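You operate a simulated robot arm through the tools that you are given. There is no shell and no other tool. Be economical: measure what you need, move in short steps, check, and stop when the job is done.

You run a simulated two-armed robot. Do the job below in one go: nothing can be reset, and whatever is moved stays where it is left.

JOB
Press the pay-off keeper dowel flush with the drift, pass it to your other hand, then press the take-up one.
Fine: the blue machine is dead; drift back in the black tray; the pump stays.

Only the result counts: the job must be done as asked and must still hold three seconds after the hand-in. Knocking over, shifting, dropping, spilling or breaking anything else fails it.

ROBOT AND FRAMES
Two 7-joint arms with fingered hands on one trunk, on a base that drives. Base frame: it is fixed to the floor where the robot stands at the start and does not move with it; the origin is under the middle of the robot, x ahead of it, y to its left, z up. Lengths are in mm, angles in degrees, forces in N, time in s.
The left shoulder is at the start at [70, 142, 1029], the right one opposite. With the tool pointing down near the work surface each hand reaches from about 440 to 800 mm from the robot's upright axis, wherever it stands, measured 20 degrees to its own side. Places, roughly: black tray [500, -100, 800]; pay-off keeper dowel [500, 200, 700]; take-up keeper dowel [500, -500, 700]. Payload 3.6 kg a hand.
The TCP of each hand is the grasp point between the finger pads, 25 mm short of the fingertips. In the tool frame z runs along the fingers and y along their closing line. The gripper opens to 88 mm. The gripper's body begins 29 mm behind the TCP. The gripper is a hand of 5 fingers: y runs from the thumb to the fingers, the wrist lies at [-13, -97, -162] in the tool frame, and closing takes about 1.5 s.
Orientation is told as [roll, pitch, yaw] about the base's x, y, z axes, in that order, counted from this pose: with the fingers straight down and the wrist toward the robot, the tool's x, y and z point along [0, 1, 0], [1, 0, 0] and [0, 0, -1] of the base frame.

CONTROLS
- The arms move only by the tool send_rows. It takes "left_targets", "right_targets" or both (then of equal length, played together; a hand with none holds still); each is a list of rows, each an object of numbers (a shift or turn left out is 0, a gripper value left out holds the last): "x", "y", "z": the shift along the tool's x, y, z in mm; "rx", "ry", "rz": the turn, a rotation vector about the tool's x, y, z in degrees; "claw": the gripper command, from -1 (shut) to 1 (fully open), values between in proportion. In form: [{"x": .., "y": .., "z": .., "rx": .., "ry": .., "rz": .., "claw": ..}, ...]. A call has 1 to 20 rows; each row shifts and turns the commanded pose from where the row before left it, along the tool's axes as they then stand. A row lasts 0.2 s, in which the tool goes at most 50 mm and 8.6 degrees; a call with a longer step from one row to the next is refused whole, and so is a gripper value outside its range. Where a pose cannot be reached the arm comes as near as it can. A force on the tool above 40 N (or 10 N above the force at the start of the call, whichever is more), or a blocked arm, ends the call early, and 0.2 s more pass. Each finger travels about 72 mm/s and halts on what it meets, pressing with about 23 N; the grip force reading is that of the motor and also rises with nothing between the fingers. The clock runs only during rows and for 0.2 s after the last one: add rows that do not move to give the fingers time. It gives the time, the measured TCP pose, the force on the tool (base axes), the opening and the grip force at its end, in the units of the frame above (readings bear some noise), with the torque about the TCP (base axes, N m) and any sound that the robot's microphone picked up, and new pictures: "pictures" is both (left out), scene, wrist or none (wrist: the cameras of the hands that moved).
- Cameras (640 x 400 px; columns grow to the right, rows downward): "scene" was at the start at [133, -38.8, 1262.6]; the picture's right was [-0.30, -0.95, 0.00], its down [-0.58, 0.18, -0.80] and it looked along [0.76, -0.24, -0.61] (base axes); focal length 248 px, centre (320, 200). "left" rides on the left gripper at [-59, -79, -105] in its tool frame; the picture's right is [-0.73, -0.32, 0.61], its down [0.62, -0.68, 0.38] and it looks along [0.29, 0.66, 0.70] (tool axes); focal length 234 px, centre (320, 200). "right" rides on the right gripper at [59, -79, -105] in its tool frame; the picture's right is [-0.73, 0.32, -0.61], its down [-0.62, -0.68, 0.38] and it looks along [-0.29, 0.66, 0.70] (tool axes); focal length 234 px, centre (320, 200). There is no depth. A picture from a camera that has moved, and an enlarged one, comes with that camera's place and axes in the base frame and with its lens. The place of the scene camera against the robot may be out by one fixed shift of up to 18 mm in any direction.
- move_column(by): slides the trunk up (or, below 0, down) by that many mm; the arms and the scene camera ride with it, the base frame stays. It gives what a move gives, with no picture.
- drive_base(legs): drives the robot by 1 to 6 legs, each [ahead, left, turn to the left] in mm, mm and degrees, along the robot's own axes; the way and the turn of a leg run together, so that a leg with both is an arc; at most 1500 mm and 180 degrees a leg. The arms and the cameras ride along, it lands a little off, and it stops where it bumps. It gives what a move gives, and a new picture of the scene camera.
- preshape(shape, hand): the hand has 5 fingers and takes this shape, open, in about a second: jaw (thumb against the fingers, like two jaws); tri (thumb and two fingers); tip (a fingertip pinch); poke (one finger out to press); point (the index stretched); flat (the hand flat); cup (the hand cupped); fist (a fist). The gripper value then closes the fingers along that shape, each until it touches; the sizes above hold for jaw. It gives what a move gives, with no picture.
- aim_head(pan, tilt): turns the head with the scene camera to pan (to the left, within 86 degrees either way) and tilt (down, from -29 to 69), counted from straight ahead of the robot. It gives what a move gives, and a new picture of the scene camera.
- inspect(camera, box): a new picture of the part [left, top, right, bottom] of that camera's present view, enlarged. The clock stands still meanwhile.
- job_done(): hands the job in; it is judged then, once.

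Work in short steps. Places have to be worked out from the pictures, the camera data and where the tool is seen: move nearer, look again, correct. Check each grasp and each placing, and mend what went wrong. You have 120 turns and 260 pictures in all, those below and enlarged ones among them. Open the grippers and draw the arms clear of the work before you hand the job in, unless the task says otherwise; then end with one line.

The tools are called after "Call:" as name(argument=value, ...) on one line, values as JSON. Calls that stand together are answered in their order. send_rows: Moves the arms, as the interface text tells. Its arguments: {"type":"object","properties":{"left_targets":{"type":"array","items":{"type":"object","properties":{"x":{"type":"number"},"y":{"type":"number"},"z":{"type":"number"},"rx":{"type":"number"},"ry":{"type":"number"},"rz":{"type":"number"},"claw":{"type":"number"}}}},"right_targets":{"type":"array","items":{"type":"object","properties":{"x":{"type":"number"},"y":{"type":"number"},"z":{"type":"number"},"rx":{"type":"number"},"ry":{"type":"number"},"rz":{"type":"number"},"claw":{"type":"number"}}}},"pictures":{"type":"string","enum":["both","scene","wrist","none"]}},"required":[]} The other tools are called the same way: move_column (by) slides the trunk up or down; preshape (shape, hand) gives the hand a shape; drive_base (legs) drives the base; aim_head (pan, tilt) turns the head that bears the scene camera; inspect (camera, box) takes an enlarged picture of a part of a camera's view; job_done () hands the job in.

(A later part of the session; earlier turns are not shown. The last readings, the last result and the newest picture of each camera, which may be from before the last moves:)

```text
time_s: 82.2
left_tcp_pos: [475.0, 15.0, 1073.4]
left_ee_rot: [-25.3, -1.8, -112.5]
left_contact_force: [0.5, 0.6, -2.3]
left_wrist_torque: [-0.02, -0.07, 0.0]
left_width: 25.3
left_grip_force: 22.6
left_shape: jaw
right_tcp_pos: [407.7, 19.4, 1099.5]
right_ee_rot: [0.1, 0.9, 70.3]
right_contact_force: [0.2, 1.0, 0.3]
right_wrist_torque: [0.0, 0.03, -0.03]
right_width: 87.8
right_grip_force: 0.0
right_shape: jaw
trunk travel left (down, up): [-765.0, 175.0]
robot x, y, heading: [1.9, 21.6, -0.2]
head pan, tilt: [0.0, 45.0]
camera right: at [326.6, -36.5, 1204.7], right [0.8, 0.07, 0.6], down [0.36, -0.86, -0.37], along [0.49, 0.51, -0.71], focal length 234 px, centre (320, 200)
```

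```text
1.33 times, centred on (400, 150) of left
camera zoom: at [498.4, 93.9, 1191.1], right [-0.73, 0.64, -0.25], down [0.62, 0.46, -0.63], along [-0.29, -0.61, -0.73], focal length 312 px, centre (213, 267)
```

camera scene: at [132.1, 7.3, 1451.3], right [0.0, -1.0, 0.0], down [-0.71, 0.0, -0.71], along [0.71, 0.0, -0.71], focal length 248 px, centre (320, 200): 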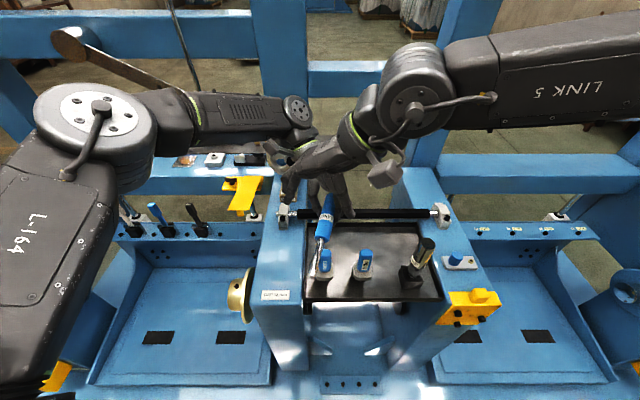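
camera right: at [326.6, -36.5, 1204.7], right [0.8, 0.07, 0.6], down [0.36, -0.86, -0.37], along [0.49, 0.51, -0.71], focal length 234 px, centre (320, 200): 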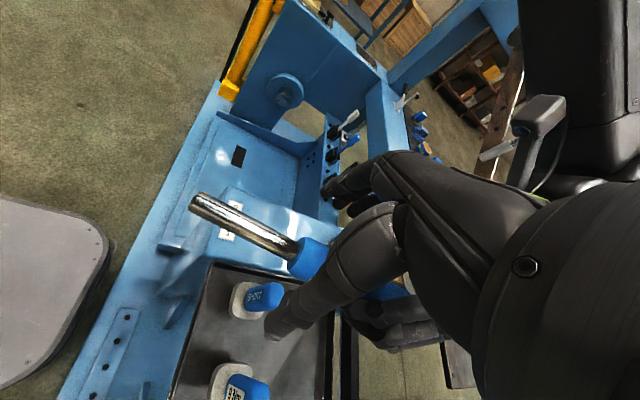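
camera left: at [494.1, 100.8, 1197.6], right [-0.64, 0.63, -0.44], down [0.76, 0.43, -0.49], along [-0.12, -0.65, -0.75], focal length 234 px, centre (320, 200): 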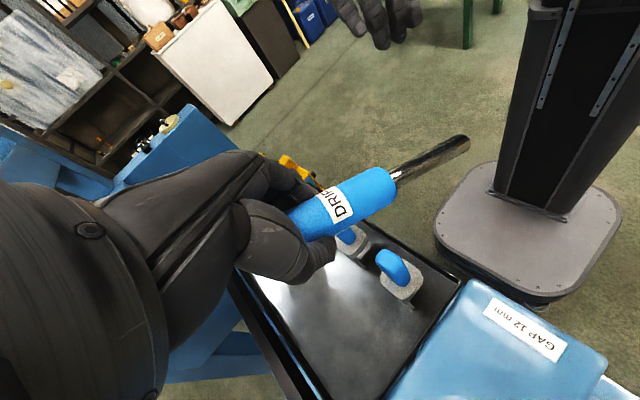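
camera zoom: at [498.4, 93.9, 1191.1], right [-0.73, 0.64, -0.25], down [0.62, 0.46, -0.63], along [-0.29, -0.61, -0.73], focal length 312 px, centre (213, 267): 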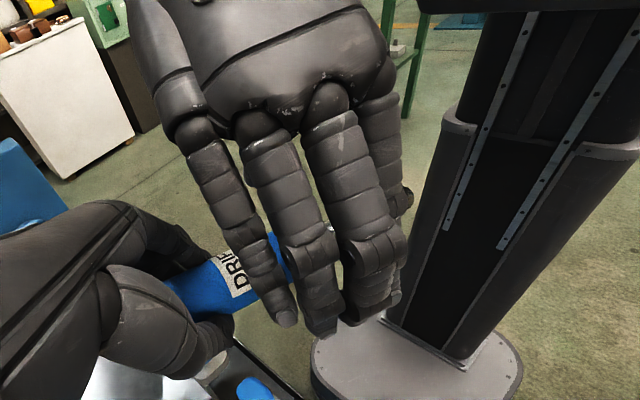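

No contact. I go down the last 20 mm, watching force.

Call:
send_rows(right_targets=[{"z": 10}, {"z": 10}, {}], pictures="wrist")

Call:
inspect(camera="left", box=[160, 0, 640, 300])

```text
time_s: 83.0
left_tcp_pos: [474.0, 14.7, 1072.7]
left_ee_rot: [-25.4, -1.6, -112.5]
left_contact_force: [0.6, -0.7, -2.3]
left_wrist_torque: [0.0, -0.07, 0.0]
left_width: 25.5
left_grip_force: 23.3
left_shape: jaw
right_tcp_pos: [408.0, 18.7, 1077.5]
right_ee_rot: [0.0, 0.8, 70.3]
right_contact_force: [-0.5, -0.2, -0.6]
right_wrist_torque: [0.0, 0.01, -0.05]
right_width: 87.8
right_grip_force: 0.1
right_shape: jaw
trunk travel left (down, up): [-765.0, 175.0]
robot x, y, heading: [1.9, 20.9, -0.4]
head pan, tilt: [0.0, 45.0]
camera right: at [326.0, -36.0, 1183.8], right [0.8, 0.07, 0.6], down [0.36, -0.86, -0.37], along [0.49, 0.51, -0.71], focal length 234 px, centre (320, 200)
```

right: 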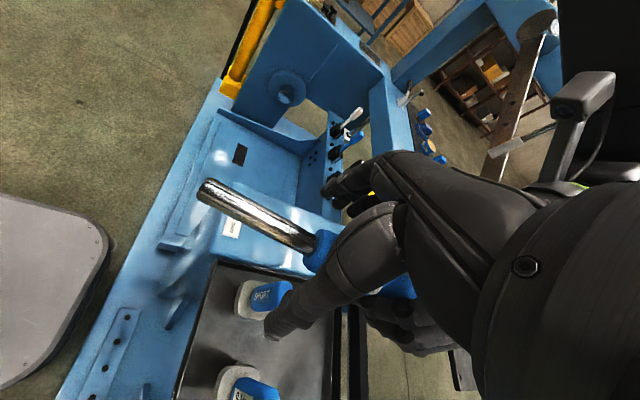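

```text
1.33 times, centred on (400, 150) of left
camera zoom: at [498.2, 93.9, 1191.2], right [-0.73, 0.64, -0.25], down [0.62, 0.46, -0.63], along [-0.29, -0.61, -0.73], focal length 312 px, centre (213, 267)
```

zoom: 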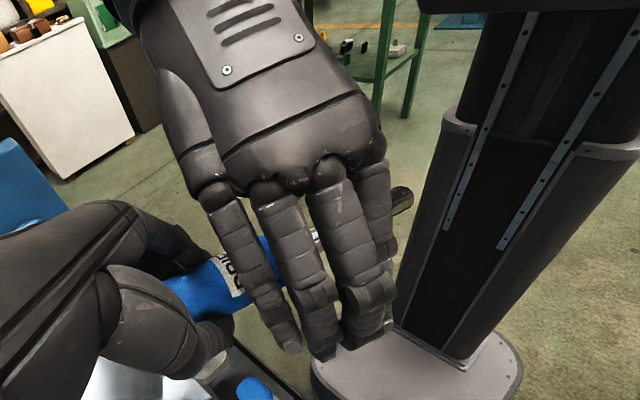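

The shaft/handle end is centred in the right hand with the tip sticking out. I close the right hand.

Call:
send_rows(right_targets=[{"claw": 0.3}, {"claw": -0.3}, {"claw": -1}, {}, {}, {}, {}, {}], pictures="wrist")

Call:
inspect(camera="left", box=[160, 0, 640, 300])

```text
time_s: 84.8
left_tcp_pos: [474.0, 16.2, 1073.6]
left_ee_rot: [-25.3, -1.7, -112.5]
left_contact_force: [1.7, -2.4, -1.5]
left_wrist_torque: [-0.02, -0.02, 0.04]
left_width: 25.1
left_grip_force: 22.5
left_shape: jaw
right_tcp_pos: [408.7, 17.7, 1077.7]
right_ee_rot: [0.0, 0.7, 70.3]
right_contact_force: [0.8, 2.9, 0.8]
right_wrist_torque: [0.03, -0.05, 0.12]
right_width: 15.0
right_grip_force: 23.3
right_shape: jaw
trunk travel left (down, up): [-765.0, 175.0]
robot x, y, heading: [-1.7, 19.6, 0.1]
head pan, tilt: [0.0, 45.0]
camera right: at [326.3, -36.0, 1183.8], right [0.8, 0.07, 0.6], down [0.36, -0.86, -0.37], along [0.49, 0.51, -0.71], focal length 234 px, centre (320, 200)
```

right: 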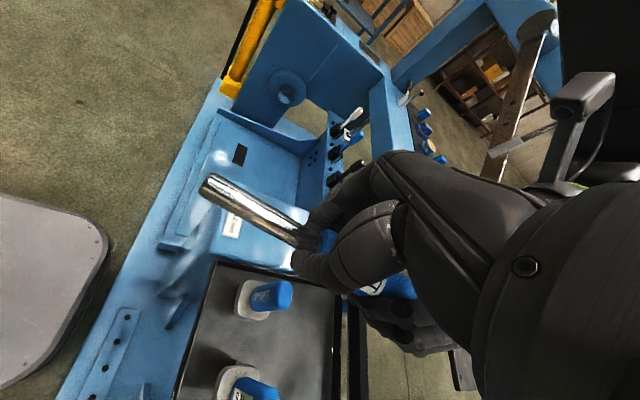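

```text
1.33 times, centred on (400, 150) of left
camera zoom: at [498.4, 93.8, 1191.1], right [-0.73, 0.64, -0.25], down [0.62, 0.46, -0.63], along [-0.29, -0.61, -0.73], focal length 312 px, centre (213, 267)
```

zoom: 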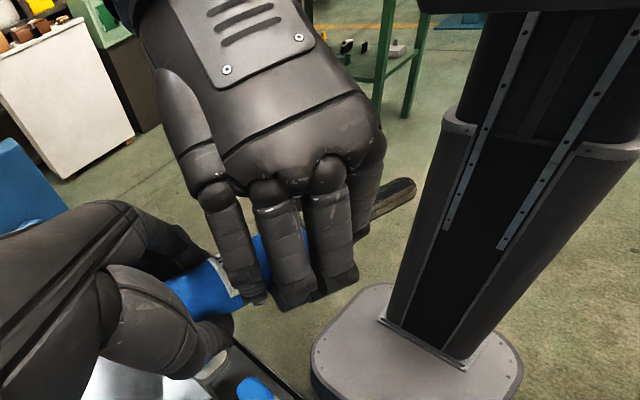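

Right hand holds (15 mm, 23 N). I open the left hand gradually and check that the drift stays.

Call:
send_rows(left_targets=[{"claw": -0.3}, {"claw": 0}, {"claw": 0.3}, {"claw": 0.7}, {"claw": 0.7}, {}, {}], pictures="both")

Call:
inspect(camera="scene", box=[240, 100, 460, 280])

```text
time_s: 86.4
left_tcp_pos: [472.9, 15.8, 1073.3]
left_ee_rot: [-25.3, -1.7, -112.5]
left_contact_force: [-0.3, 0.5, 0.1]
left_wrist_torque: [0.01, 0.01, -0.02]
left_width: 74.7
left_grip_force: 0.0
left_shape: jaw
right_tcp_pos: [409.2, 18.0, 1077.4]
right_ee_rot: [-0.1, 1.0, 70.2]
right_contact_force: [0.8, 0.7, -0.3]
right_wrist_torque: [0.02, 0.04, 0.03]
right_width: 14.9
right_grip_force: 23.2
right_shape: jaw
trunk travel left (down, up): [-765.0, 175.0]
robot x, y, heading: [3.0, 18.1, -0.2]
head pan, tilt: [0.0, 45.0]
camera scene: at [132.2, 7.6, 1451.3], right [0.0, -1.0, 0.0], down [-0.71, 0.0, -0.71], along [0.71, 0.0, -0.71], focal length 248 px, centre (320, 200)
camera left: at [498.4, 93.8, 1191.1], right [-0.73, 0.64, -0.25], down [0.62, 0.46, -0.63], along [-0.29, -0.61, -0.73], focal length 234 px, centre (320, 200)
```

scene: 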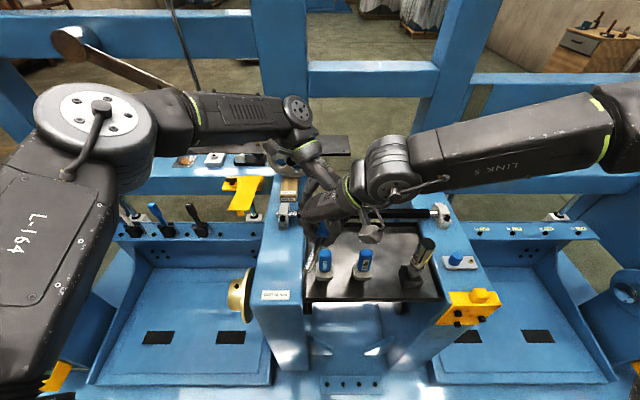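
left: 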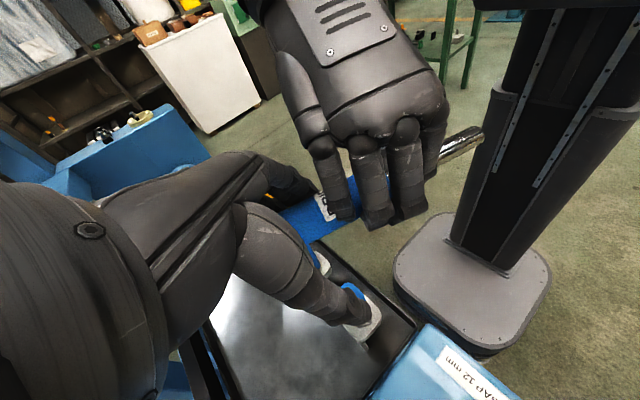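

```text
2.22 times, centred on (350, 190) of scene
camera zoom: at [132.2, 7.6, 1451.3], right [0.0, -1.0, 0.0], down [-0.71, 0.0, -0.71], along [0.71, 0.0, -0.71], focal length 552 px, centre (253, 222)
```

zoom: 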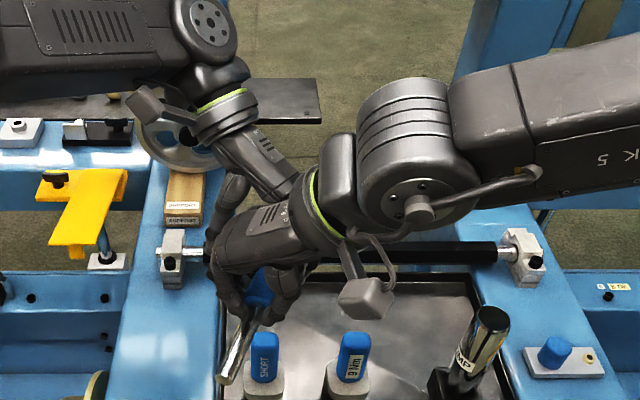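

The drift is held by the right hand alone. I slide the left hand along the handle away from the right hand, then lift it clear.

Call:
send_rows(left_targets=[{"x": 11, "y": -2.3, "z": -5.2, "claw": 1}, {"x": 11, "y": -2.3, "z": -5.2}, {}, {"x": -12.8, "y": 0.9, "z": -27}, {"x": -12.8, "y": 0.9, "z": -27}, {"x": -17.1, "y": 1.2, "z": -36}, {"x": -17.1, "y": 1.2, "z": -36}, {}], pictures="both")

```text
time_s: 87.9
left_tcp_pos: [443.5, 11.0, 1148.7]
left_ee_rot: [-24.8, -1.2, -111.5]
left_contact_force: [15.2, -3.9, -10.6]
left_wrist_torque: [0.4, 0.03, 0.56]
left_width: 86.7
left_grip_force: 0.0
left_shape: jaw
left hand out of reach, approached as far as the arm can: row 1, 2, 4, 5, 6, 7
right_tcp_pos: [404.7, 21.0, 1082.1]
right_ee_rot: [-0.1, 0.5, 70.8]
right_contact_force: [-15.9, 2.7, 9.4]
right_wrist_torque: [-0.61, -1.48, -0.66]
right_width: 14.7
right_grip_force: 23.2
right_shape: jaw
trunk travel left (down, up): [-765.0, 175.0]
robot x, y, heading: [3.1, 18.9, -0.3]
head pan, tilt: [0.0, 45.0]
stopped in row 7 (left hand): the force on the tool passed its limit at 60 N (the readings are from after the stop); the commanded pose is now the measured one
camera scene: at [131.1, 8.2, 1451.4], right [0.0, -1.0, 0.0], down [-0.71, 0.0, -0.71], along [0.71, 0.0, -0.71], focal length 248 px, centre (320, 200)
camera left: at [464.5, 90.0, 1267.3], right [-0.73, 0.63, -0.25], down [0.62, 0.47, -0.62], along [-0.27, -0.62, -0.74], focal length 234 px, centre (320, 200)
```

scene: 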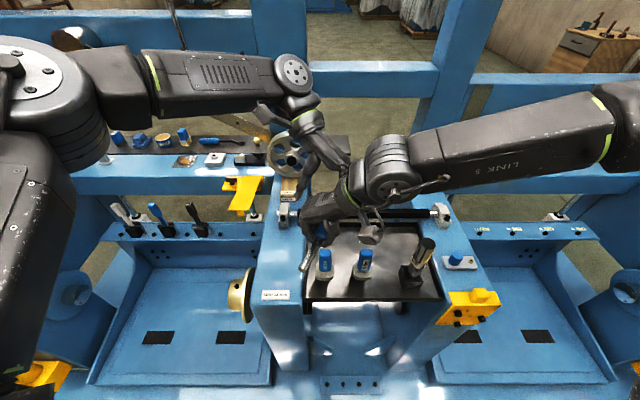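
left: 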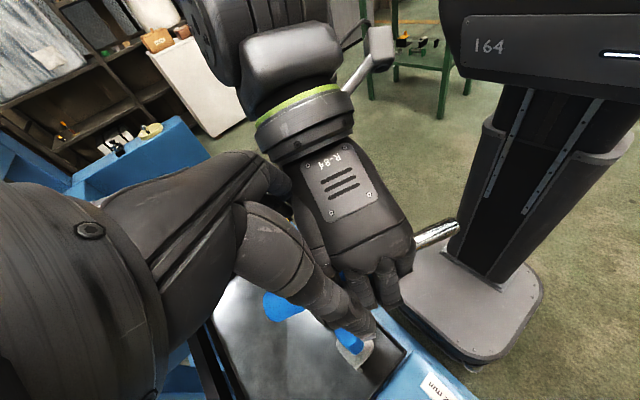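

The left arm ran out of reach and its open fingers came against the right hand. Instead of forcing it, I move the right hand down and toward the robot, straight out of the left hand's opening.

Call:
send_rows(right_targets=[{"x": 5, "z": 10}, {"x": 9, "z": 20}, {"x": 9, "z": 20}, {"x": 9, "z": 20}, {"x": 6, "z": 15}, {}], pictures="both")

Call:
inspect(camera="left", box=[0, 0, 640, 400])

```text
time_s: 89.3
left_tcp_pos: [441.2, 9.9, 1148.6]
left_ee_rot: [-24.9, -1.4, -111.8]
left_contact_force: [0.7, 0.6, -0.7]
left_wrist_torque: [-0.01, -0.01, 0.01]
left_width: 87.5
left_grip_force: 0.1
left_shape: jaw
right_tcp_pos: [367.3, 5.6, 1009.6]
right_ee_rot: [0.1, 0.5, 70.8]
right_contact_force: [-0.3, -0.4, 0.4]
right_wrist_torque: [0.05, 0.02, -0.01]
right_width: 14.7
right_grip_force: 23.2
right_shape: jaw
right hand out of reach, approached as far as the arm can: row 3, 4, 5
trunk travel left (down, up): [-765.0, 175.0]
robot x, y, heading: [3.0, 23.1, -0.4]
head pan, tilt: [0.0, 45.0]
camera scene: at [132.2, 7.6, 1451.3], right [0.0, -1.0, 0.0], down [-0.71, 0.0, -0.71], along [0.71, 0.0, -0.71], focal length 248 px, centre (320, 200)
camera right: at [285.8, -49.7, 1115.4], right [0.79, 0.07, 0.6], down [0.36, -0.85, -0.38], along [0.49, 0.52, -0.7], focal length 234 px, centre (320, 200)
```

scene: 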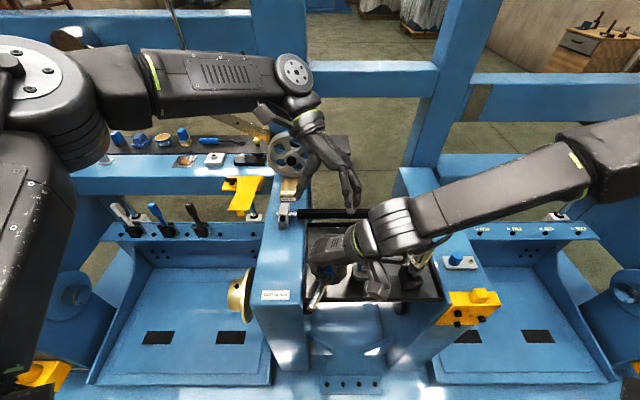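
right: 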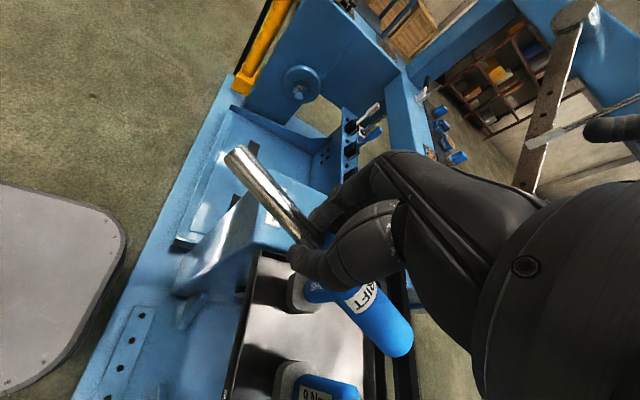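

```text
1.00 times, centred on (320, 200) of left (not enlarged: the box is as wide or as high as the picture)
camera zoom: at [464.9, 89.1, 1267.7], right [-0.73, 0.63, -0.25], down [0.62, 0.47, -0.63], along [-0.28, -0.61, -0.74], focal length 234 px, centre (320, 200)
```

zoom: 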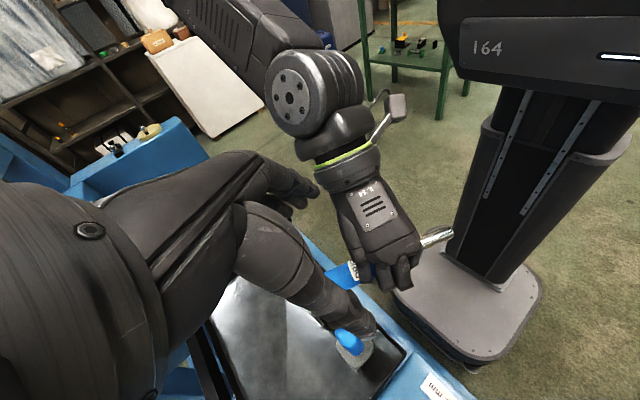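

Both hands are free of each other and the right hand holds the drift. I draw the left hand off to the left and raise the right.

Call:
send_rows(left_targets=[{"x": -17.7, "y": -36.7, "z": -1.7}, {"x": -17.7, "y": -36.7, "z": -1.7}, {"x": -17.7, "y": -36.7, "z": -1.7}, {"x": -17.7, "y": -36.7, "z": -1.7}, {"x": -17.7, "y": -36.7, "z": -1.7}, {"x": -17.7, "y": -36.7, "z": -1.7}, {}], right_targets=[{}, {}, {"z": -20}, {"z": -30}, {"z": -30}, {"z": -30}, {}], pictures="none")

Call:
send_rows(right_targets=[{"y": -35, "rz": 7}, {"y": -35, "rz": 7}, {"y": -35, "rz": 7}, {"y": -30, "rz": 7}, {"rz": 7}, {"rz": 7}, {"rz": 7}, {"rz": 7}, {"rz": 7}, {"rz": 7}, {}, {}], pictures="both")

```text
time_s: 90.9
left_tcp_pos: [375.2, 213.3, 1134.4]
left_ee_rot: [-24.9, -1.3, -111.7]
left_contact_force: [-0.3, 0.1, 0.2]
left_wrist_torque: [-0.01, -0.02, -0.03]
left_width: 87.6
left_grip_force: 0.0
left_shape: jaw
left hand out of reach, approached as far as the arm can: row 1, 2, 3, 4, 5, 6
right_tcp_pos: [367.2, 6.6, 1118.5]
right_ee_rot: [0.0, 0.5, 70.8]
right_contact_force: [0.4, 0.0, -2.3]
right_wrist_torque: [0.02, 0.06, 0.04]
right_width: 14.7
right_grip_force: 23.3
right_shape: jaw
trunk travel left (down, up): [-765.0, 175.0]
robot x, y, heading: [1.0, 20.4, -0.3]
head pan, tilt: [0.0, 45.0]
```

```text
time_s: 93.5
left_tcp_pos: [374.4, 213.7, 1135.6]
left_ee_rot: [-24.8, -1.4, -111.7]
left_contact_force: [-0.5, -0.5, -0.1]
left_wrist_torque: [-0.01, -0.02, 0.01]
left_width: 87.6
left_grip_force: 0.1
left_shape: jaw
right_tcp_pos: [383.4, -101.1, 1144.2]
right_ee_rot: [-0.6, 0.3, 0.7]
right_contact_force: [0.4, 0.0, -1.8]
right_wrist_torque: [0.04, -0.02, -0.02]
right_width: 14.6
right_grip_force: 22.8
right_shape: jaw
right hand out of reach, approached as far as the arm can: row 3, 4, 5, 6, 7, 9
trunk travel left (down, up): [-765.0, 175.0]
robot x, y, heading: [1.5, 19.8, -0.3]
head pan, tilt: [0.0, 45.0]
camera scene: at [132.0, 7.6, 1451.3], right [0.0, -1.0, 0.0], down [-0.71, 0.0, -0.71], along [0.71, 0.0, -0.71], focal length 248 px, centre (320, 200)
camera right: at [302.8, -44.6, 1249.0], right [0.33, -0.72, 0.61], down [-0.67, -0.64, -0.38], along [0.66, -0.29, -0.7], focal length 234 px, centre (320, 200)
```

scene: 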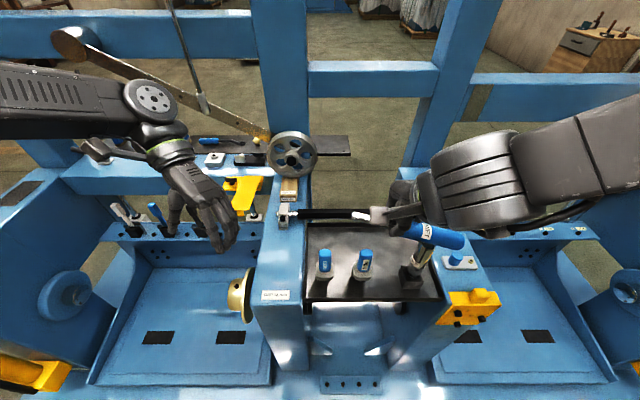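
right: 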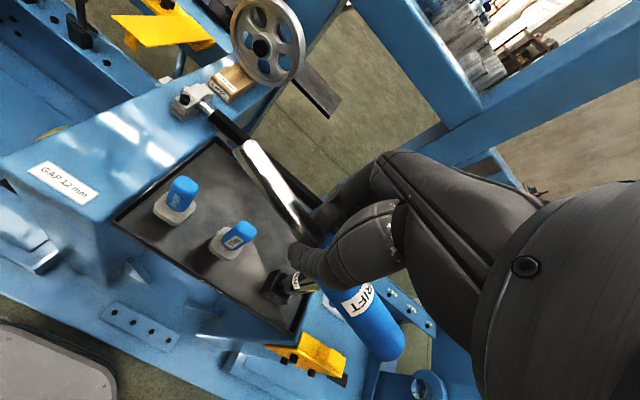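

Right hand has the drift with its tip to the left, as needed. I unwind the left hand to a neutral pose, then drive the base right for the take-up side.

Call:
send_rows(left_targets=[{"ry": 8.3}, {"ry": 8.3}, {"ry": 8.3}, {"rz": -8}, {"rz": -8}, {"rz": -8}, {"rz": -8}, {"rz": -8}, {"rz": -8}, {"rz": -8}, {"rz": -8}, {"rz": -8}, {"rz": -8}, {"rz": -8}, {"rz": -8}, {"x": 40}, {"x": 40}, {"z": -30}, {"z": -30}, {}], pictures="none")

Call:
drive_base(legs=[[0, -260, 0]])

```text
time_s: 97.7
left_tcp_pos: [408.9, 291.5, 1197.6]
left_ee_rot: [-1.2, 0.2, -15.8]
left_contact_force: [-1.1, 1.2, 0.0]
left_wrist_torque: [-0.01, 0.03, 0.03]
left_width: 87.6
left_grip_force: 0.1
left_shape: jaw
left hand out of reach, approached as far as the arm can: row 14, 15
right_tcp_pos: [383.5, -101.1, 1144.9]
right_ee_rot: [-0.5, 0.1, 0.7]
right_contact_force: [-0.3, 0.2, -1.1]
right_wrist_torque: [0.09, 0.01, 0.02]
right_width: 14.4
right_grip_force: 22.9
right_shape: jaw
trunk travel left (down, up): [-765.0, 175.0]
robot x, y, heading: [0.5, 18.5, -0.3]
head pan, tilt: [0.0, 45.0]
```

```text
time_s: 99.6
left_tcp_pos: [408.2, 31.8, 1198.6]
left_ee_rot: [-1.3, 0.2, -15.6]
left_contact_force: [0.3, 0.7, -0.1]
left_wrist_torque: [0.0, -0.04, -0.02]
left_width: 88.0
left_grip_force: 0.0
left_shape: jaw
right_tcp_pos: [382.9, -362.3, 1144.3]
right_ee_rot: [-0.6, 0.2, 1.1]
right_contact_force: [-0.9, -0.3, -2.1]
right_wrist_torque: [0.06, 0.02, 0.03]
right_width: 14.5
right_grip_force: 22.9
right_shape: jaw
trunk travel left (down, up): [-765.0, 175.0]
robot x, y, heading: [2.2, -240.3, 0.2]
head pan, tilt: [0.0, 45.0]
camera scene: at [131.7, -253.7, 1451.3], right [0.0, -1.0, 0.0], down [-0.71, 0.0, -0.71], along [0.71, 0.0, -0.71], focal length 248 px, centre (320, 200)
```

scene: 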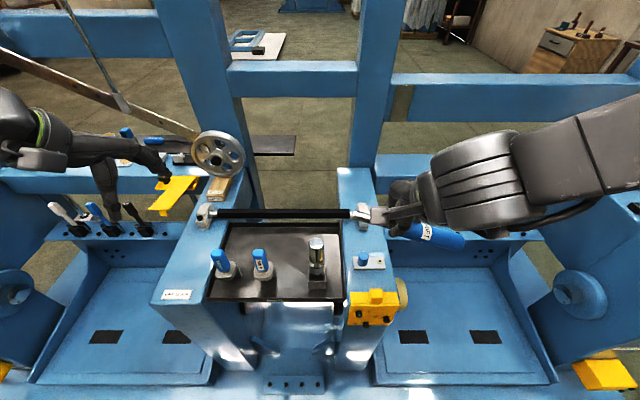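

Now I bring the right hand out to the right of the right column at safe height, and turn it +16° to line the drift and look at the face.

Call:
send_rows(right_targets=[{"x": -38, "y": 11}, {"x": -38, "y": 11}, {"x": -38, "y": 11}, {"x": -38, "y": 11}, {"x": -38, "y": 11}, {"x": -38, "y": 11}, {"x": -38, "y": 11}, {"x": -38, "y": 11}, {"rz": -8}, {"rz": -8}, {}], pictures="both")

```text
time_s: 102.0
left_tcp_pos: [407.3, 28.5, 1199.4]
left_ee_rot: [-1.3, 0.2, -15.6]
left_contact_force: [-0.2, 0.4, -0.4]
left_wrist_torque: [-0.01, -0.02, 0.0]
left_width: 87.5
left_grip_force: 0.0
left_shape: jaw
right_tcp_pos: [485.7, -633.5, 1143.5]
right_ee_rot: [-0.3, 0.6, 14.5]
right_contact_force: [-0.5, -0.5, -1.3]
right_wrist_torque: [0.04, -0.05, -0.02]
right_width: 14.2
right_grip_force: 22.5
right_shape: jaw
right hand out of reach, approached as far as the arm can: row 10
trunk travel left (down, up): [-765.0, 175.0]
robot x, y, heading: [-0.1, -245.2, -0.0]
head pan, tilt: [0.0, 45.0]
camera scene: at [131.0, -255.9, 1451.4], right [0.0, -1.0, 0.0], down [-0.71, 0.0, -0.71], along [0.71, 0.0, -0.71], focal length 248 px, centre (320, 200)
camera right: at [393.9, -598.0, 1248.8], right [0.5, -0.62, 0.61], down [-0.51, -0.78, -0.37], along [0.7, -0.12, -0.7], focal length 234 px, centre (320, 200)
```

scene: 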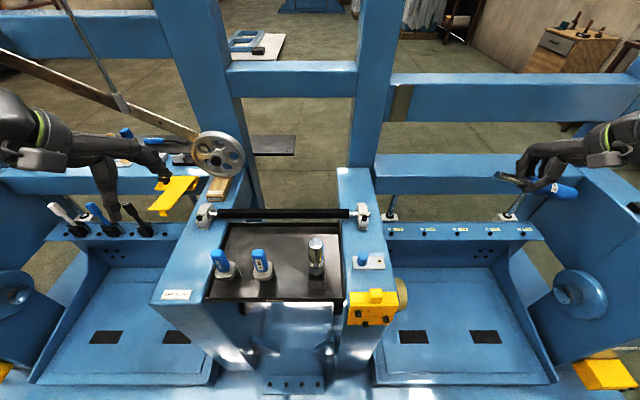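
right: 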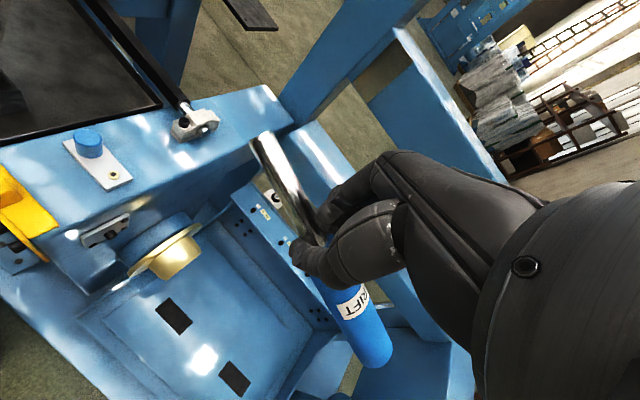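

The take-up plate shows on the column's right face. I zoom on it.

Call:
inspect(camera="right", box=[50, 190, 170, 270])

Call:
inspect(camera="right", box=[220, 110, 420, 380])

```text
5.00 times, centred on (110, 230) of right
camera zoom: at [393.9, -598.0, 1248.8], right [0.5, -0.62, 0.61], down [-0.51, -0.78, -0.37], along [0.7, -0.12, -0.7], focal length 1171 px, centre (1370, 50)
```

zoom: 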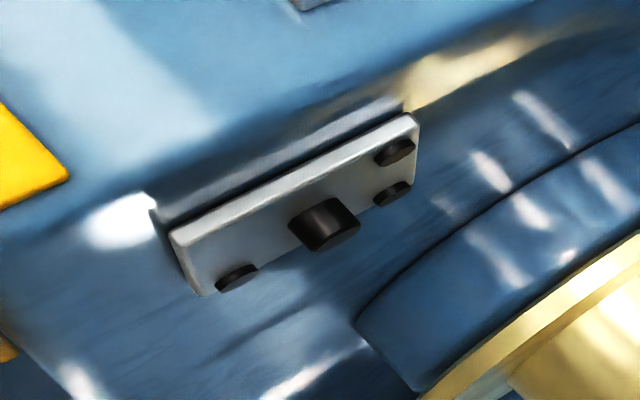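

```text
1.48 times, centred on (320, 245) of right
camera zoom: at [393.9, -598.0, 1248.8], right [0.5, -0.62, 0.61], down [-0.51, -0.78, -0.37], along [0.7, -0.12, -0.7], focal length 347 px, centre (320, 133)
```

zoom: 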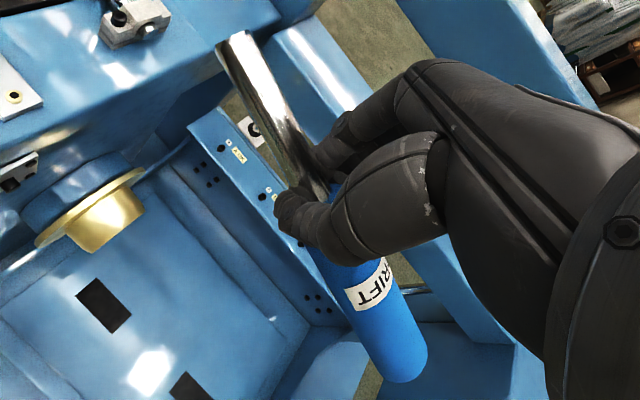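

Dowel end at about (466, −475, 716) on this side. I park the left hand further out and higher, then lower the trunk by 250 mm.

Call:
send_rows(left_targets=[{"x": 35, "z": -25}, {"x": 35, "z": -25}, {"x": 35, "z": -25}, {"x": 35, "z": -25}, {}], right_targets=[{"x": 10}, {"x": 10}, {"x": 10}, {}, {}], pictures="none")

Call:
move_column(by=-250)

Call:
aim_head(pan=-35, tilt=40)

Call:
inspect(camera="right", box=[0, 0, 640, 400])

```text
time_s: 103.2
left_tcp_pos: [446.9, 167.3, 1296.5]
left_ee_rot: [-1.4, 0.3, -15.6]
left_contact_force: [0.1, 0.4, 0.5]
left_wrist_torque: [-0.04, 0.01, -0.01]
left_width: 87.8
left_grip_force: 0.1
left_shape: jaw
right_tcp_pos: [477.1, -606.9, 1141.2]
right_ee_rot: [-0.4, 0.3, 17.1]
right_contact_force: [-0.3, -0.1, -1.1]
right_wrist_torque: [0.09, -0.06, -0.01]
right_width: 14.5
right_grip_force: 23.3
right_shape: jaw
trunk travel left (down, up): [-765.0, 175.0]
robot x, y, heading: [-0.9, -239.7, -0.0]
head pan, tilt: [0.0, 45.0]
```

```text
time_s: 105.8
left_tcp_pos: [448.2, 167.9, 1046.2]
left_ee_rot: [-1.4, 0.2, -15.6]
left_contact_force: [-0.5, 0.0, -0.8]
left_wrist_torque: [-0.02, -0.02, 0.01]
left_width: 87.9
left_grip_force: 0.2
left_shape: jaw
right_tcp_pos: [476.6, -606.2, 893.0]
right_ee_rot: [-0.5, 0.3, 17.1]
right_contact_force: [0.1, 0.3, -0.8]
right_wrist_torque: [0.08, 0.0, 0.02]
right_width: 14.2
right_grip_force: 23.2
right_shape: jaw
trunk travel left (down, up): [-515.0, 425.0]
robot x, y, heading: [-3.2, -244.4, -0.1]
head pan, tilt: [0.0, 45.0]
```

```text
time_s: 106.8
left_tcp_pos: [448.1, 167.7, 1045.7]
left_ee_rot: [-1.3, 0.2, -15.7]
left_contact_force: [-0.5, 0.5, 1.0]
left_wrist_torque: [0.02, 0.03, 0.0]
left_width: 88.0
left_grip_force: 0.1
left_shape: jaw
right_tcp_pos: [476.1, -607.2, 891.7]
right_ee_rot: [-0.3, 0.4, 17.0]
right_contact_force: [0.2, -0.6, -1.7]
right_wrist_torque: [0.07, 0.0, 0.0]
right_width: 14.7
right_grip_force: 22.9
right_shape: jaw
trunk travel left (down, up): [-515.0, 425.0]
robot x, y, heading: [-0.2, -241.6, 0.1]
head pan, tilt: [-35.0, 40.0]
camera scene: at [119.9, -304.1, 1208.5], right [-0.57, -0.82, 0.0], down [-0.53, 0.37, -0.77], along [0.63, -0.44, -0.64], focal length 248 px, centre (320, 200)
```

scene: 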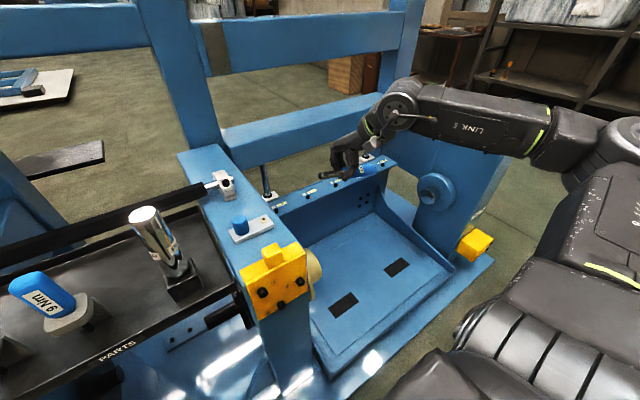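

```text
1.00 times, centred on (320, 200) of right (not enlarged: the box is as wide or as high as the picture)
camera zoom: at [383.3, -573.3, 997.5], right [0.52, -0.59, 0.61], down [-0.47, -0.8, -0.37], along [0.71, -0.09, -0.7], focal length 234 px, centre (320, 200)
```

zoom: 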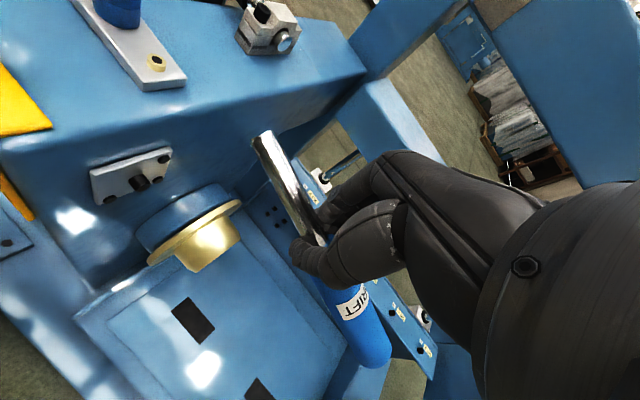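

I zoom on the drift in the head view and on the plate in the wrist view to measure direction and position.

Call:
inspect(camera="scene", box=[300, 110, 440, 210])

Call:
inspect(camera="right", box=[70, 100, 420, 400])

```text
4.00 times, centred on (370, 160) of scene
camera zoom: at [119.9, -304.1, 1208.5], right [-0.57, -0.82, 0.0], down [-0.53, 0.37, -0.77], along [0.63, -0.44, -0.64], focal length 993 px, centre (120, 360)
```

zoom: 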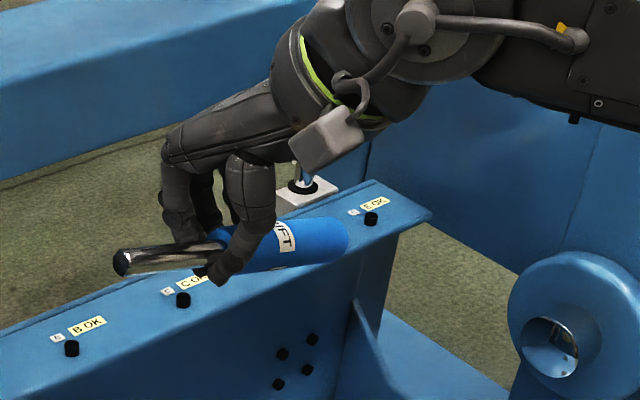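

```text
1.33 times, centred on (245, 250) of right
camera zoom: at [383.3, -573.3, 997.5], right [0.52, -0.59, 0.61], down [-0.47, -0.8, -0.37], along [0.71, -0.09, -0.7], focal length 312 px, centre (420, 133)
```

zoom: 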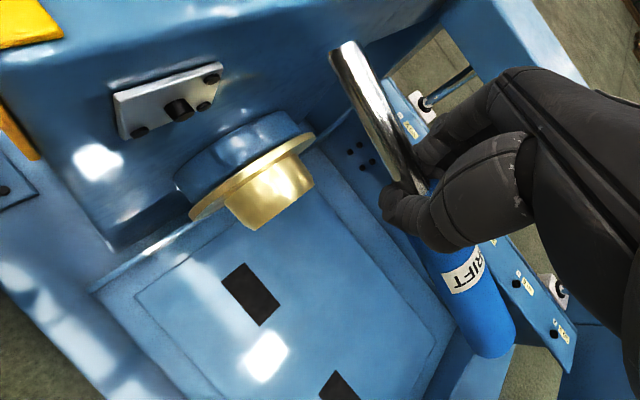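

The drift's tip points up by about 15° in the hand, yaw is right. I roll the right hand −14° to level it and remeasure.

Call:
send_rows(right_targets=[{"rx": 2.05, "ry": -6.7}, {"rx": 2.05, "ry": -6.7}, {}, {}], pictures="none")

Call:
inspect(camera="scene", box=[300, 110, 440, 210])

Call:
inspect(camera="right", box=[70, 50, 420, 350])

```text
time_s: 107.8
left_tcp_pos: [446.7, 167.9, 1046.9]
left_ee_rot: [-1.4, 0.2, -15.6]
left_contact_force: [0.1, 1.7, 0.0]
left_wrist_torque: [0.0, 0.02, 0.02]
left_width: 87.7
left_grip_force: 0.1
left_shape: jaw
right_tcp_pos: [476.5, -605.6, 891.8]
right_ee_rot: [-13.9, 4.3, 16.4]
right_contact_force: [-0.3, 0.2, -2.1]
right_wrist_torque: [0.04, -0.01, -0.01]
right_width: 14.2
right_grip_force: 23.4
right_shape: jaw
trunk travel left (down, up): [-515.0, 425.0]
robot x, y, heading: [1.4, -243.7, 0.1]
head pan, tilt: [-35.0, 40.0]
```

```text
4.00 times, centred on (370, 160) of scene
camera zoom: at [119.9, -303.9, 1208.6], right [-0.57, -0.82, 0.0], down [-0.53, 0.37, -0.77], along [0.63, -0.44, -0.64], focal length 993 px, centre (120, 360)
```

zoom: 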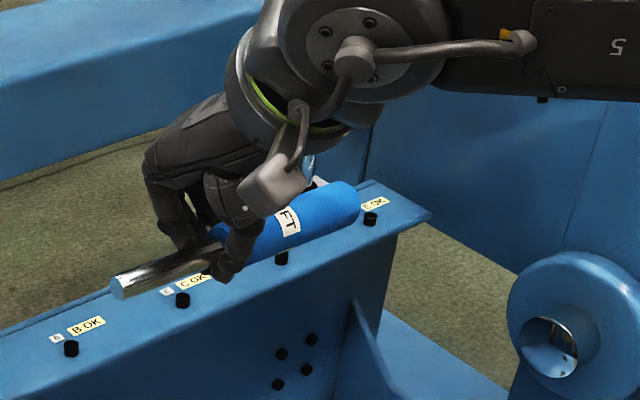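

```text
1.33 times, centred on (245, 200) of right
camera zoom: at [383.7, -548.7, 985.9], right [0.52, -0.43, 0.74], down [-0.47, -0.87, -0.17], along [0.71, -0.26, -0.65], focal length 312 px, centre (420, 200)
```

zoom: 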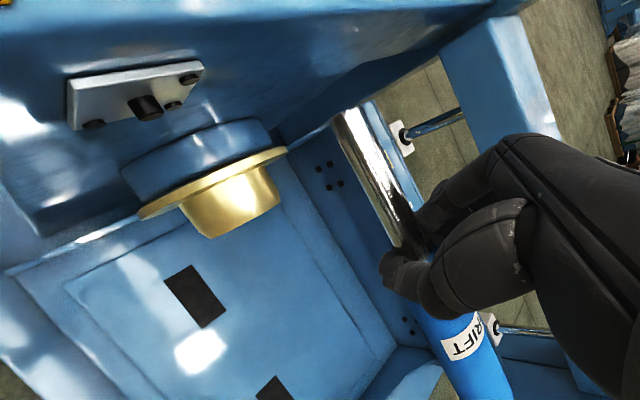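

The drift is now about level along +y, tip ≈ (477, −542, 880). I lower the hand 160 mm to the dowel's height, keeping the distance to the face.

Call:
send_rows(right_targets=[{"x": 8.2, "y": 0.5, "z": 31}, {"x": 8.2, "y": 0.5, "z": 31}, {"x": 8.2, "y": 0.5, "z": 31}, {"x": 8.2, "y": 0.5, "z": 31}, {"x": 8.2, "y": 0.5, "z": 31}, {}, {}], pictures="none")

Call:
inspect(camera="right", box=[70, 0, 420, 300])

Call:
inspect(camera="scene", box=[270, 120, 470, 260])

```text
time_s: 109.4
left_tcp_pos: [447.1, 167.6, 1047.0]
left_ee_rot: [-1.3, 0.3, -15.6]
left_contact_force: [-0.2, -0.2, -0.9]
left_wrist_torque: [0.0, 0.0, 0.03]
left_width: 87.7
left_grip_force: 0.1
left_shape: jaw
right_tcp_pos: [467.5, -605.2, 731.8]
right_ee_rot: [-13.8, 4.4, 16.5]
right_contact_force: [0.4, 0.5, -1.2]
right_wrist_torque: [0.1, 0.02, 0.01]
right_width: 14.2
right_grip_force: 23.2
right_shape: jaw
trunk travel left (down, up): [-515.0, 425.0]
robot x, y, heading: [1.5, -243.4, 0.1]
head pan, tilt: [-35.0, 40.0]
```

```text
1.33 times, centred on (245, 150) of right
camera zoom: at [374.8, -548.6, 825.9], right [0.52, -0.43, 0.74], down [-0.47, -0.87, -0.17], along [0.71, -0.26, -0.65], focal length 312 px, centre (420, 267)
```

zoom: 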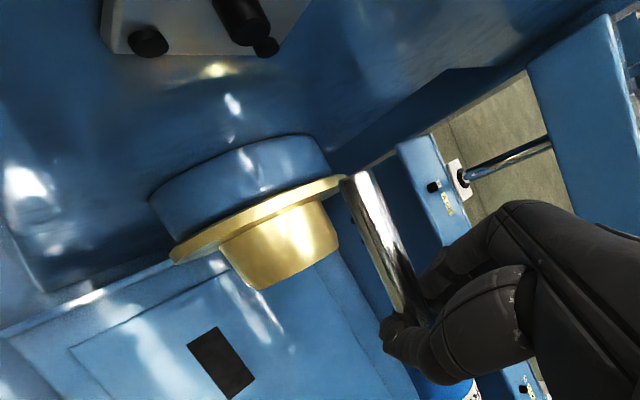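

```text
2.86 times, centred on (370, 190) of scene
camera zoom: at [120.1, -304.3, 1208.5], right [-0.57, -0.82, 0.0], down [-0.53, 0.37, -0.77], along [0.63, -0.44, -0.64], focal length 710 px, centre (177, 229)
```

zoom: 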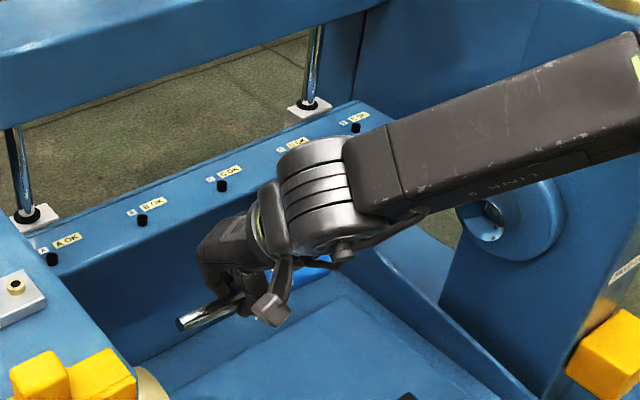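

I zoom to measure the shaft's apparent width along its length, to settle its tilt in depth.

Call:
inspect(camera="right", box=[240, 110, 320, 250])

Call:
inspect(camera="scene", box=[310, 195, 370, 235])

```text
2.86 times, centred on (280, 180) of right
camera zoom: at [374.8, -548.6, 825.9], right [0.52, -0.43, 0.74], down [-0.47, -0.87, -0.17], along [0.71, -0.26, -0.65], focal length 669 px, centre (434, 257)
```

zoom: 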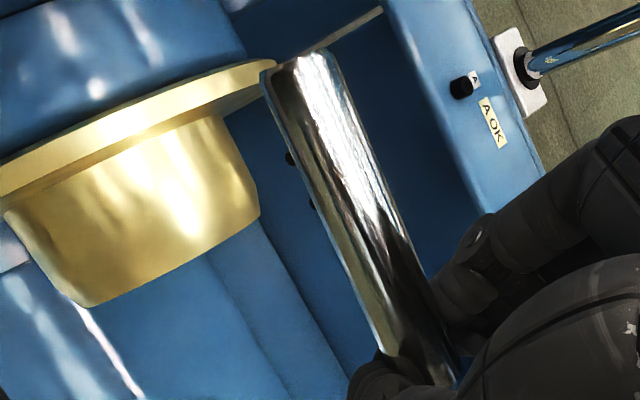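

```text
10.00 times, centred on (340, 215) of scene
camera zoom: at [120.1, -304.3, 1208.5], right [-0.57, -0.82, 0.0], down [-0.53, 0.37, -0.77], along [0.63, -0.44, -0.64], focal length 2483 px, centre (120, 50)
```

zoom: 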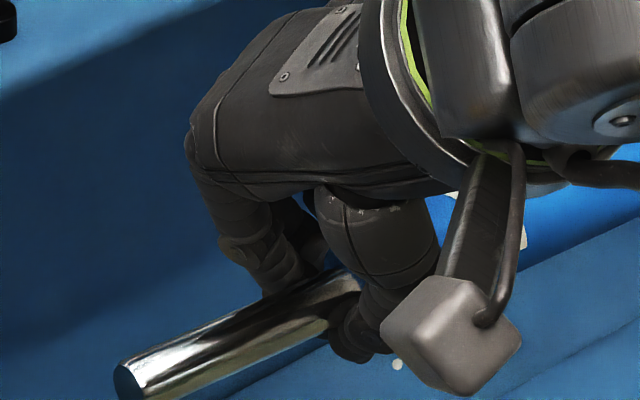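

The shaft tapers toward the hand in the view: the tip is up ~9° and ~7.5° toward −x. I correct with roll −9 and yaw −7.5.

Call:
send_rows(right_targets=[{"rx": 2.2, "ry": -4.0, "rz": 3.65}, {"rx": 2.2, "ry": -4.0, "rz": 3.65}, {}, {}], pictures="none")

Call:
inspect(camera="right", box=[70, 0, 420, 300])

Call:
inspect(camera="scene", box=[270, 120, 470, 260])

```text
time_s: 110.4
left_tcp_pos: [448.5, 167.8, 1044.8]
left_ee_rot: [-1.3, 0.3, -15.7]
left_contact_force: [0.2, -0.1, -0.4]
left_wrist_torque: [-0.02, -0.04, 0.0]
left_width: 87.9
left_grip_force: 0.1
left_shape: jaw
right_tcp_pos: [467.2, -606.7, 733.3]
right_ee_rot: [-22.7, 6.3, 8.0]
right_contact_force: [-0.3, -0.1, -1.2]
right_wrist_torque: [0.08, -0.03, 0.01]
right_width: 14.3
right_grip_force: 23.0
right_shape: jaw
trunk travel left (down, up): [-515.0, 425.0]
robot x, y, heading: [1.8, -241.6, 0.1]
head pan, tilt: [-35.0, 40.0]
```

```text
1.33 times, centred on (245, 150) of right
camera zoom: at [383.7, -523.5, 814.6], right [0.47, -0.37, 0.8], down [-0.58, -0.81, -0.04], along [0.66, -0.45, -0.6], focal length 312 px, centre (420, 267)
```

zoom: 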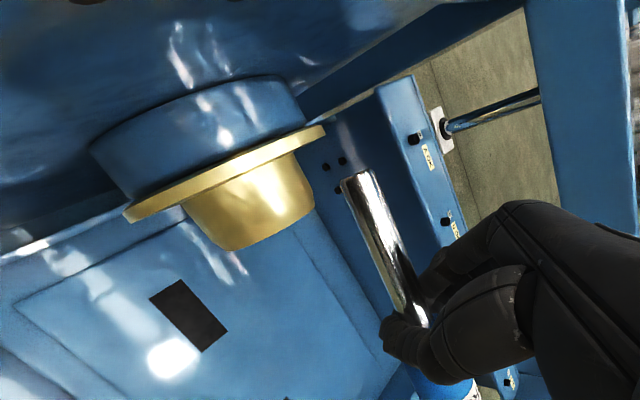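

```text
2.86 times, centred on (370, 190) of scene
camera zoom: at [120.0, -304.0, 1208.5], right [-0.57, -0.82, 0.0], down [-0.53, 0.37, -0.77], along [0.63, -0.44, -0.64], focal length 710 px, centre (177, 229)
```

zoom: 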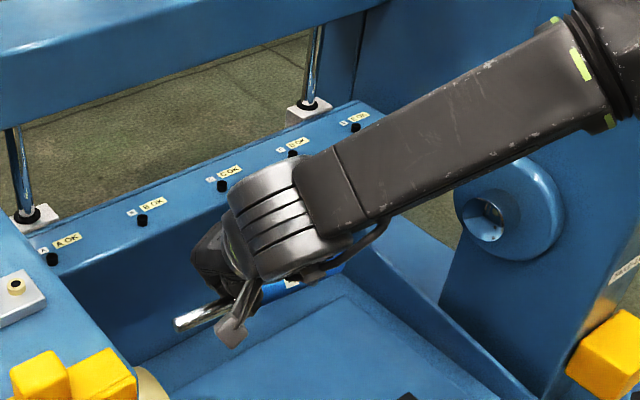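

I check the taper again for the remaining tilt.

Call:
inspect(camera="right", box=[240, 110, 320, 250])

Call:
inspect(camera="scene", box=[310, 195, 370, 235])

```text
2.86 times, centred on (280, 180) of right
camera zoom: at [383.7, -523.5, 814.6], right [0.47, -0.37, 0.8], down [-0.58, -0.81, -0.04], along [0.66, -0.45, -0.6], focal length 669 px, centre (434, 257)
```

zoom: 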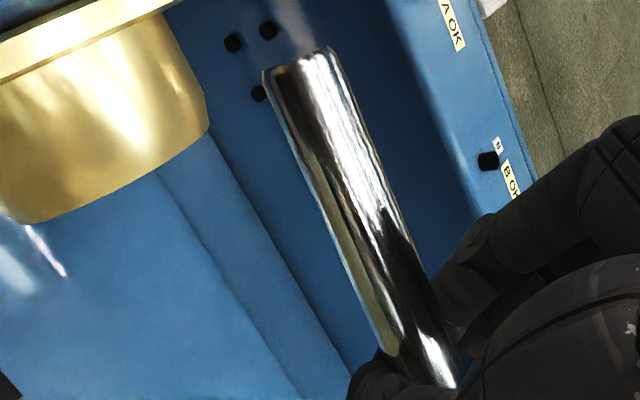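

```text
10.00 times, centred on (340, 215) of scene
camera zoom: at [120.0, -304.0, 1208.5], right [-0.57, -0.82, 0.0], down [-0.53, 0.37, -0.77], along [0.63, -0.44, -0.64], focal length 2483 px, centre (120, 50)
```

zoom: 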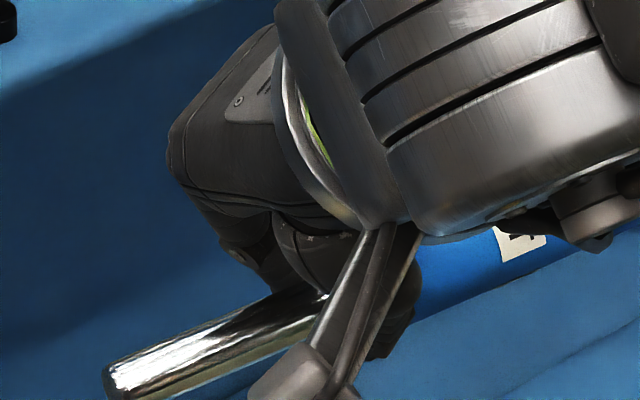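

The camera-frame solution says the drift is within ~3° of +y now; tip ≈ (472, −542, 724). I shift it in line with the dowel (466, ·, 717) and advance 50 mm, leaving ~18 mm gap.

Call:
send_rows(right_targets=[{"x": 3.7, "y": -5.1, "z": 6.7}, {"x": 15, "y": 2.3, "z": -6.6}, {"x": 15, "y": 2.3, "z": -6.6}, {"x": 15.4, "y": 2.3, "z": -6.6}, {}, {}], pictures="none")

Call:
inspect(camera="right", box=[120, 40, 400, 280])

```text
time_s: 111.8
left_tcp_pos: [447.7, 167.4, 1045.5]
left_ee_rot: [-1.3, 0.3, -15.6]
left_contact_force: [1.0, 0.5, 0.3]
left_wrist_torque: [0.02, -0.01, -0.02]
left_width: 87.9
left_grip_force: 0.0
left_shape: jaw
right_tcp_pos: [460.5, -554.5, 724.3]
right_ee_rot: [-22.6, 6.2, 8.1]
right_contact_force: [0.1, -0.5, -1.6]
right_wrist_torque: [0.03, -0.05, -0.03]
right_width: 14.3
right_grip_force: 22.9
right_shape: jaw
trunk travel left (down, up): [-515.0, 425.0]
robot x, y, heading: [0.7, -241.9, -0.2]
head pan, tilt: [-35.0, 40.0]
```

```text
1.67 times, centred on (260, 160) of right
camera zoom: at [376.6, -472.2, 807.6], right [0.47, -0.37, 0.8], down [-0.58, -0.81, -0.04], along [0.66, -0.45, -0.6], focal length 390 px, centre (420, 267)
```

zoom: 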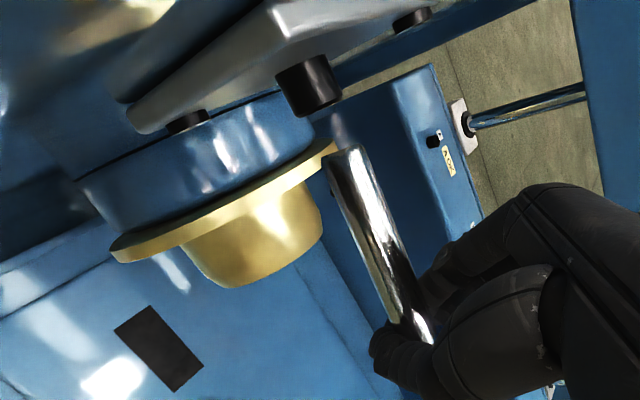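

Tip and dowel are nicely in line, ~17 mm gap. I advance 13 mm.

Call:
send_rows(right_targets=[{"x": 5.9, "y": 0.9, "z": -2.6}, {"x": 5.9, "y": 0.9, "z": -2.6}, {}], pictures="none")

Call:
inspect(camera="right", box=[200, 60, 320, 180])

```text
time_s: 112.6
left_tcp_pos: [447.0, 167.8, 1045.6]
left_ee_rot: [-1.3, 0.2, -15.7]
left_contact_force: [0.8, -0.7, 0.1]
left_wrist_torque: [-0.04, 0.02, 0.01]
left_width: 87.9
left_grip_force: 0.0
left_shape: jaw
right_tcp_pos: [459.3, -541.9, 724.6]
right_ee_rot: [-22.6, 6.2, 8.1]
right_contact_force: [0.8, -0.3, -1.5]
right_wrist_torque: [0.09, -0.02, -0.01]
right_width: 14.2
right_grip_force: 22.9
right_shape: jaw
trunk travel left (down, up): [-515.0, 425.0]
robot x, y, heading: [-0.9, -241.7, 0.0]
head pan, tilt: [-35.0, 40.0]
```

```text
3.33 times, centred on (260, 120) of right
camera zoom: at [375.7, -459.9, 807.6], right [0.47, -0.37, 0.8], down [-0.58, -0.81, -0.04], along [0.67, -0.45, -0.6], focal length 781 px, centre (520, 467)
```

zoom: 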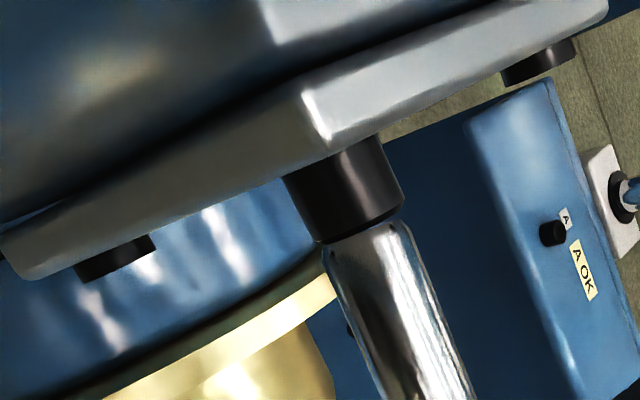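

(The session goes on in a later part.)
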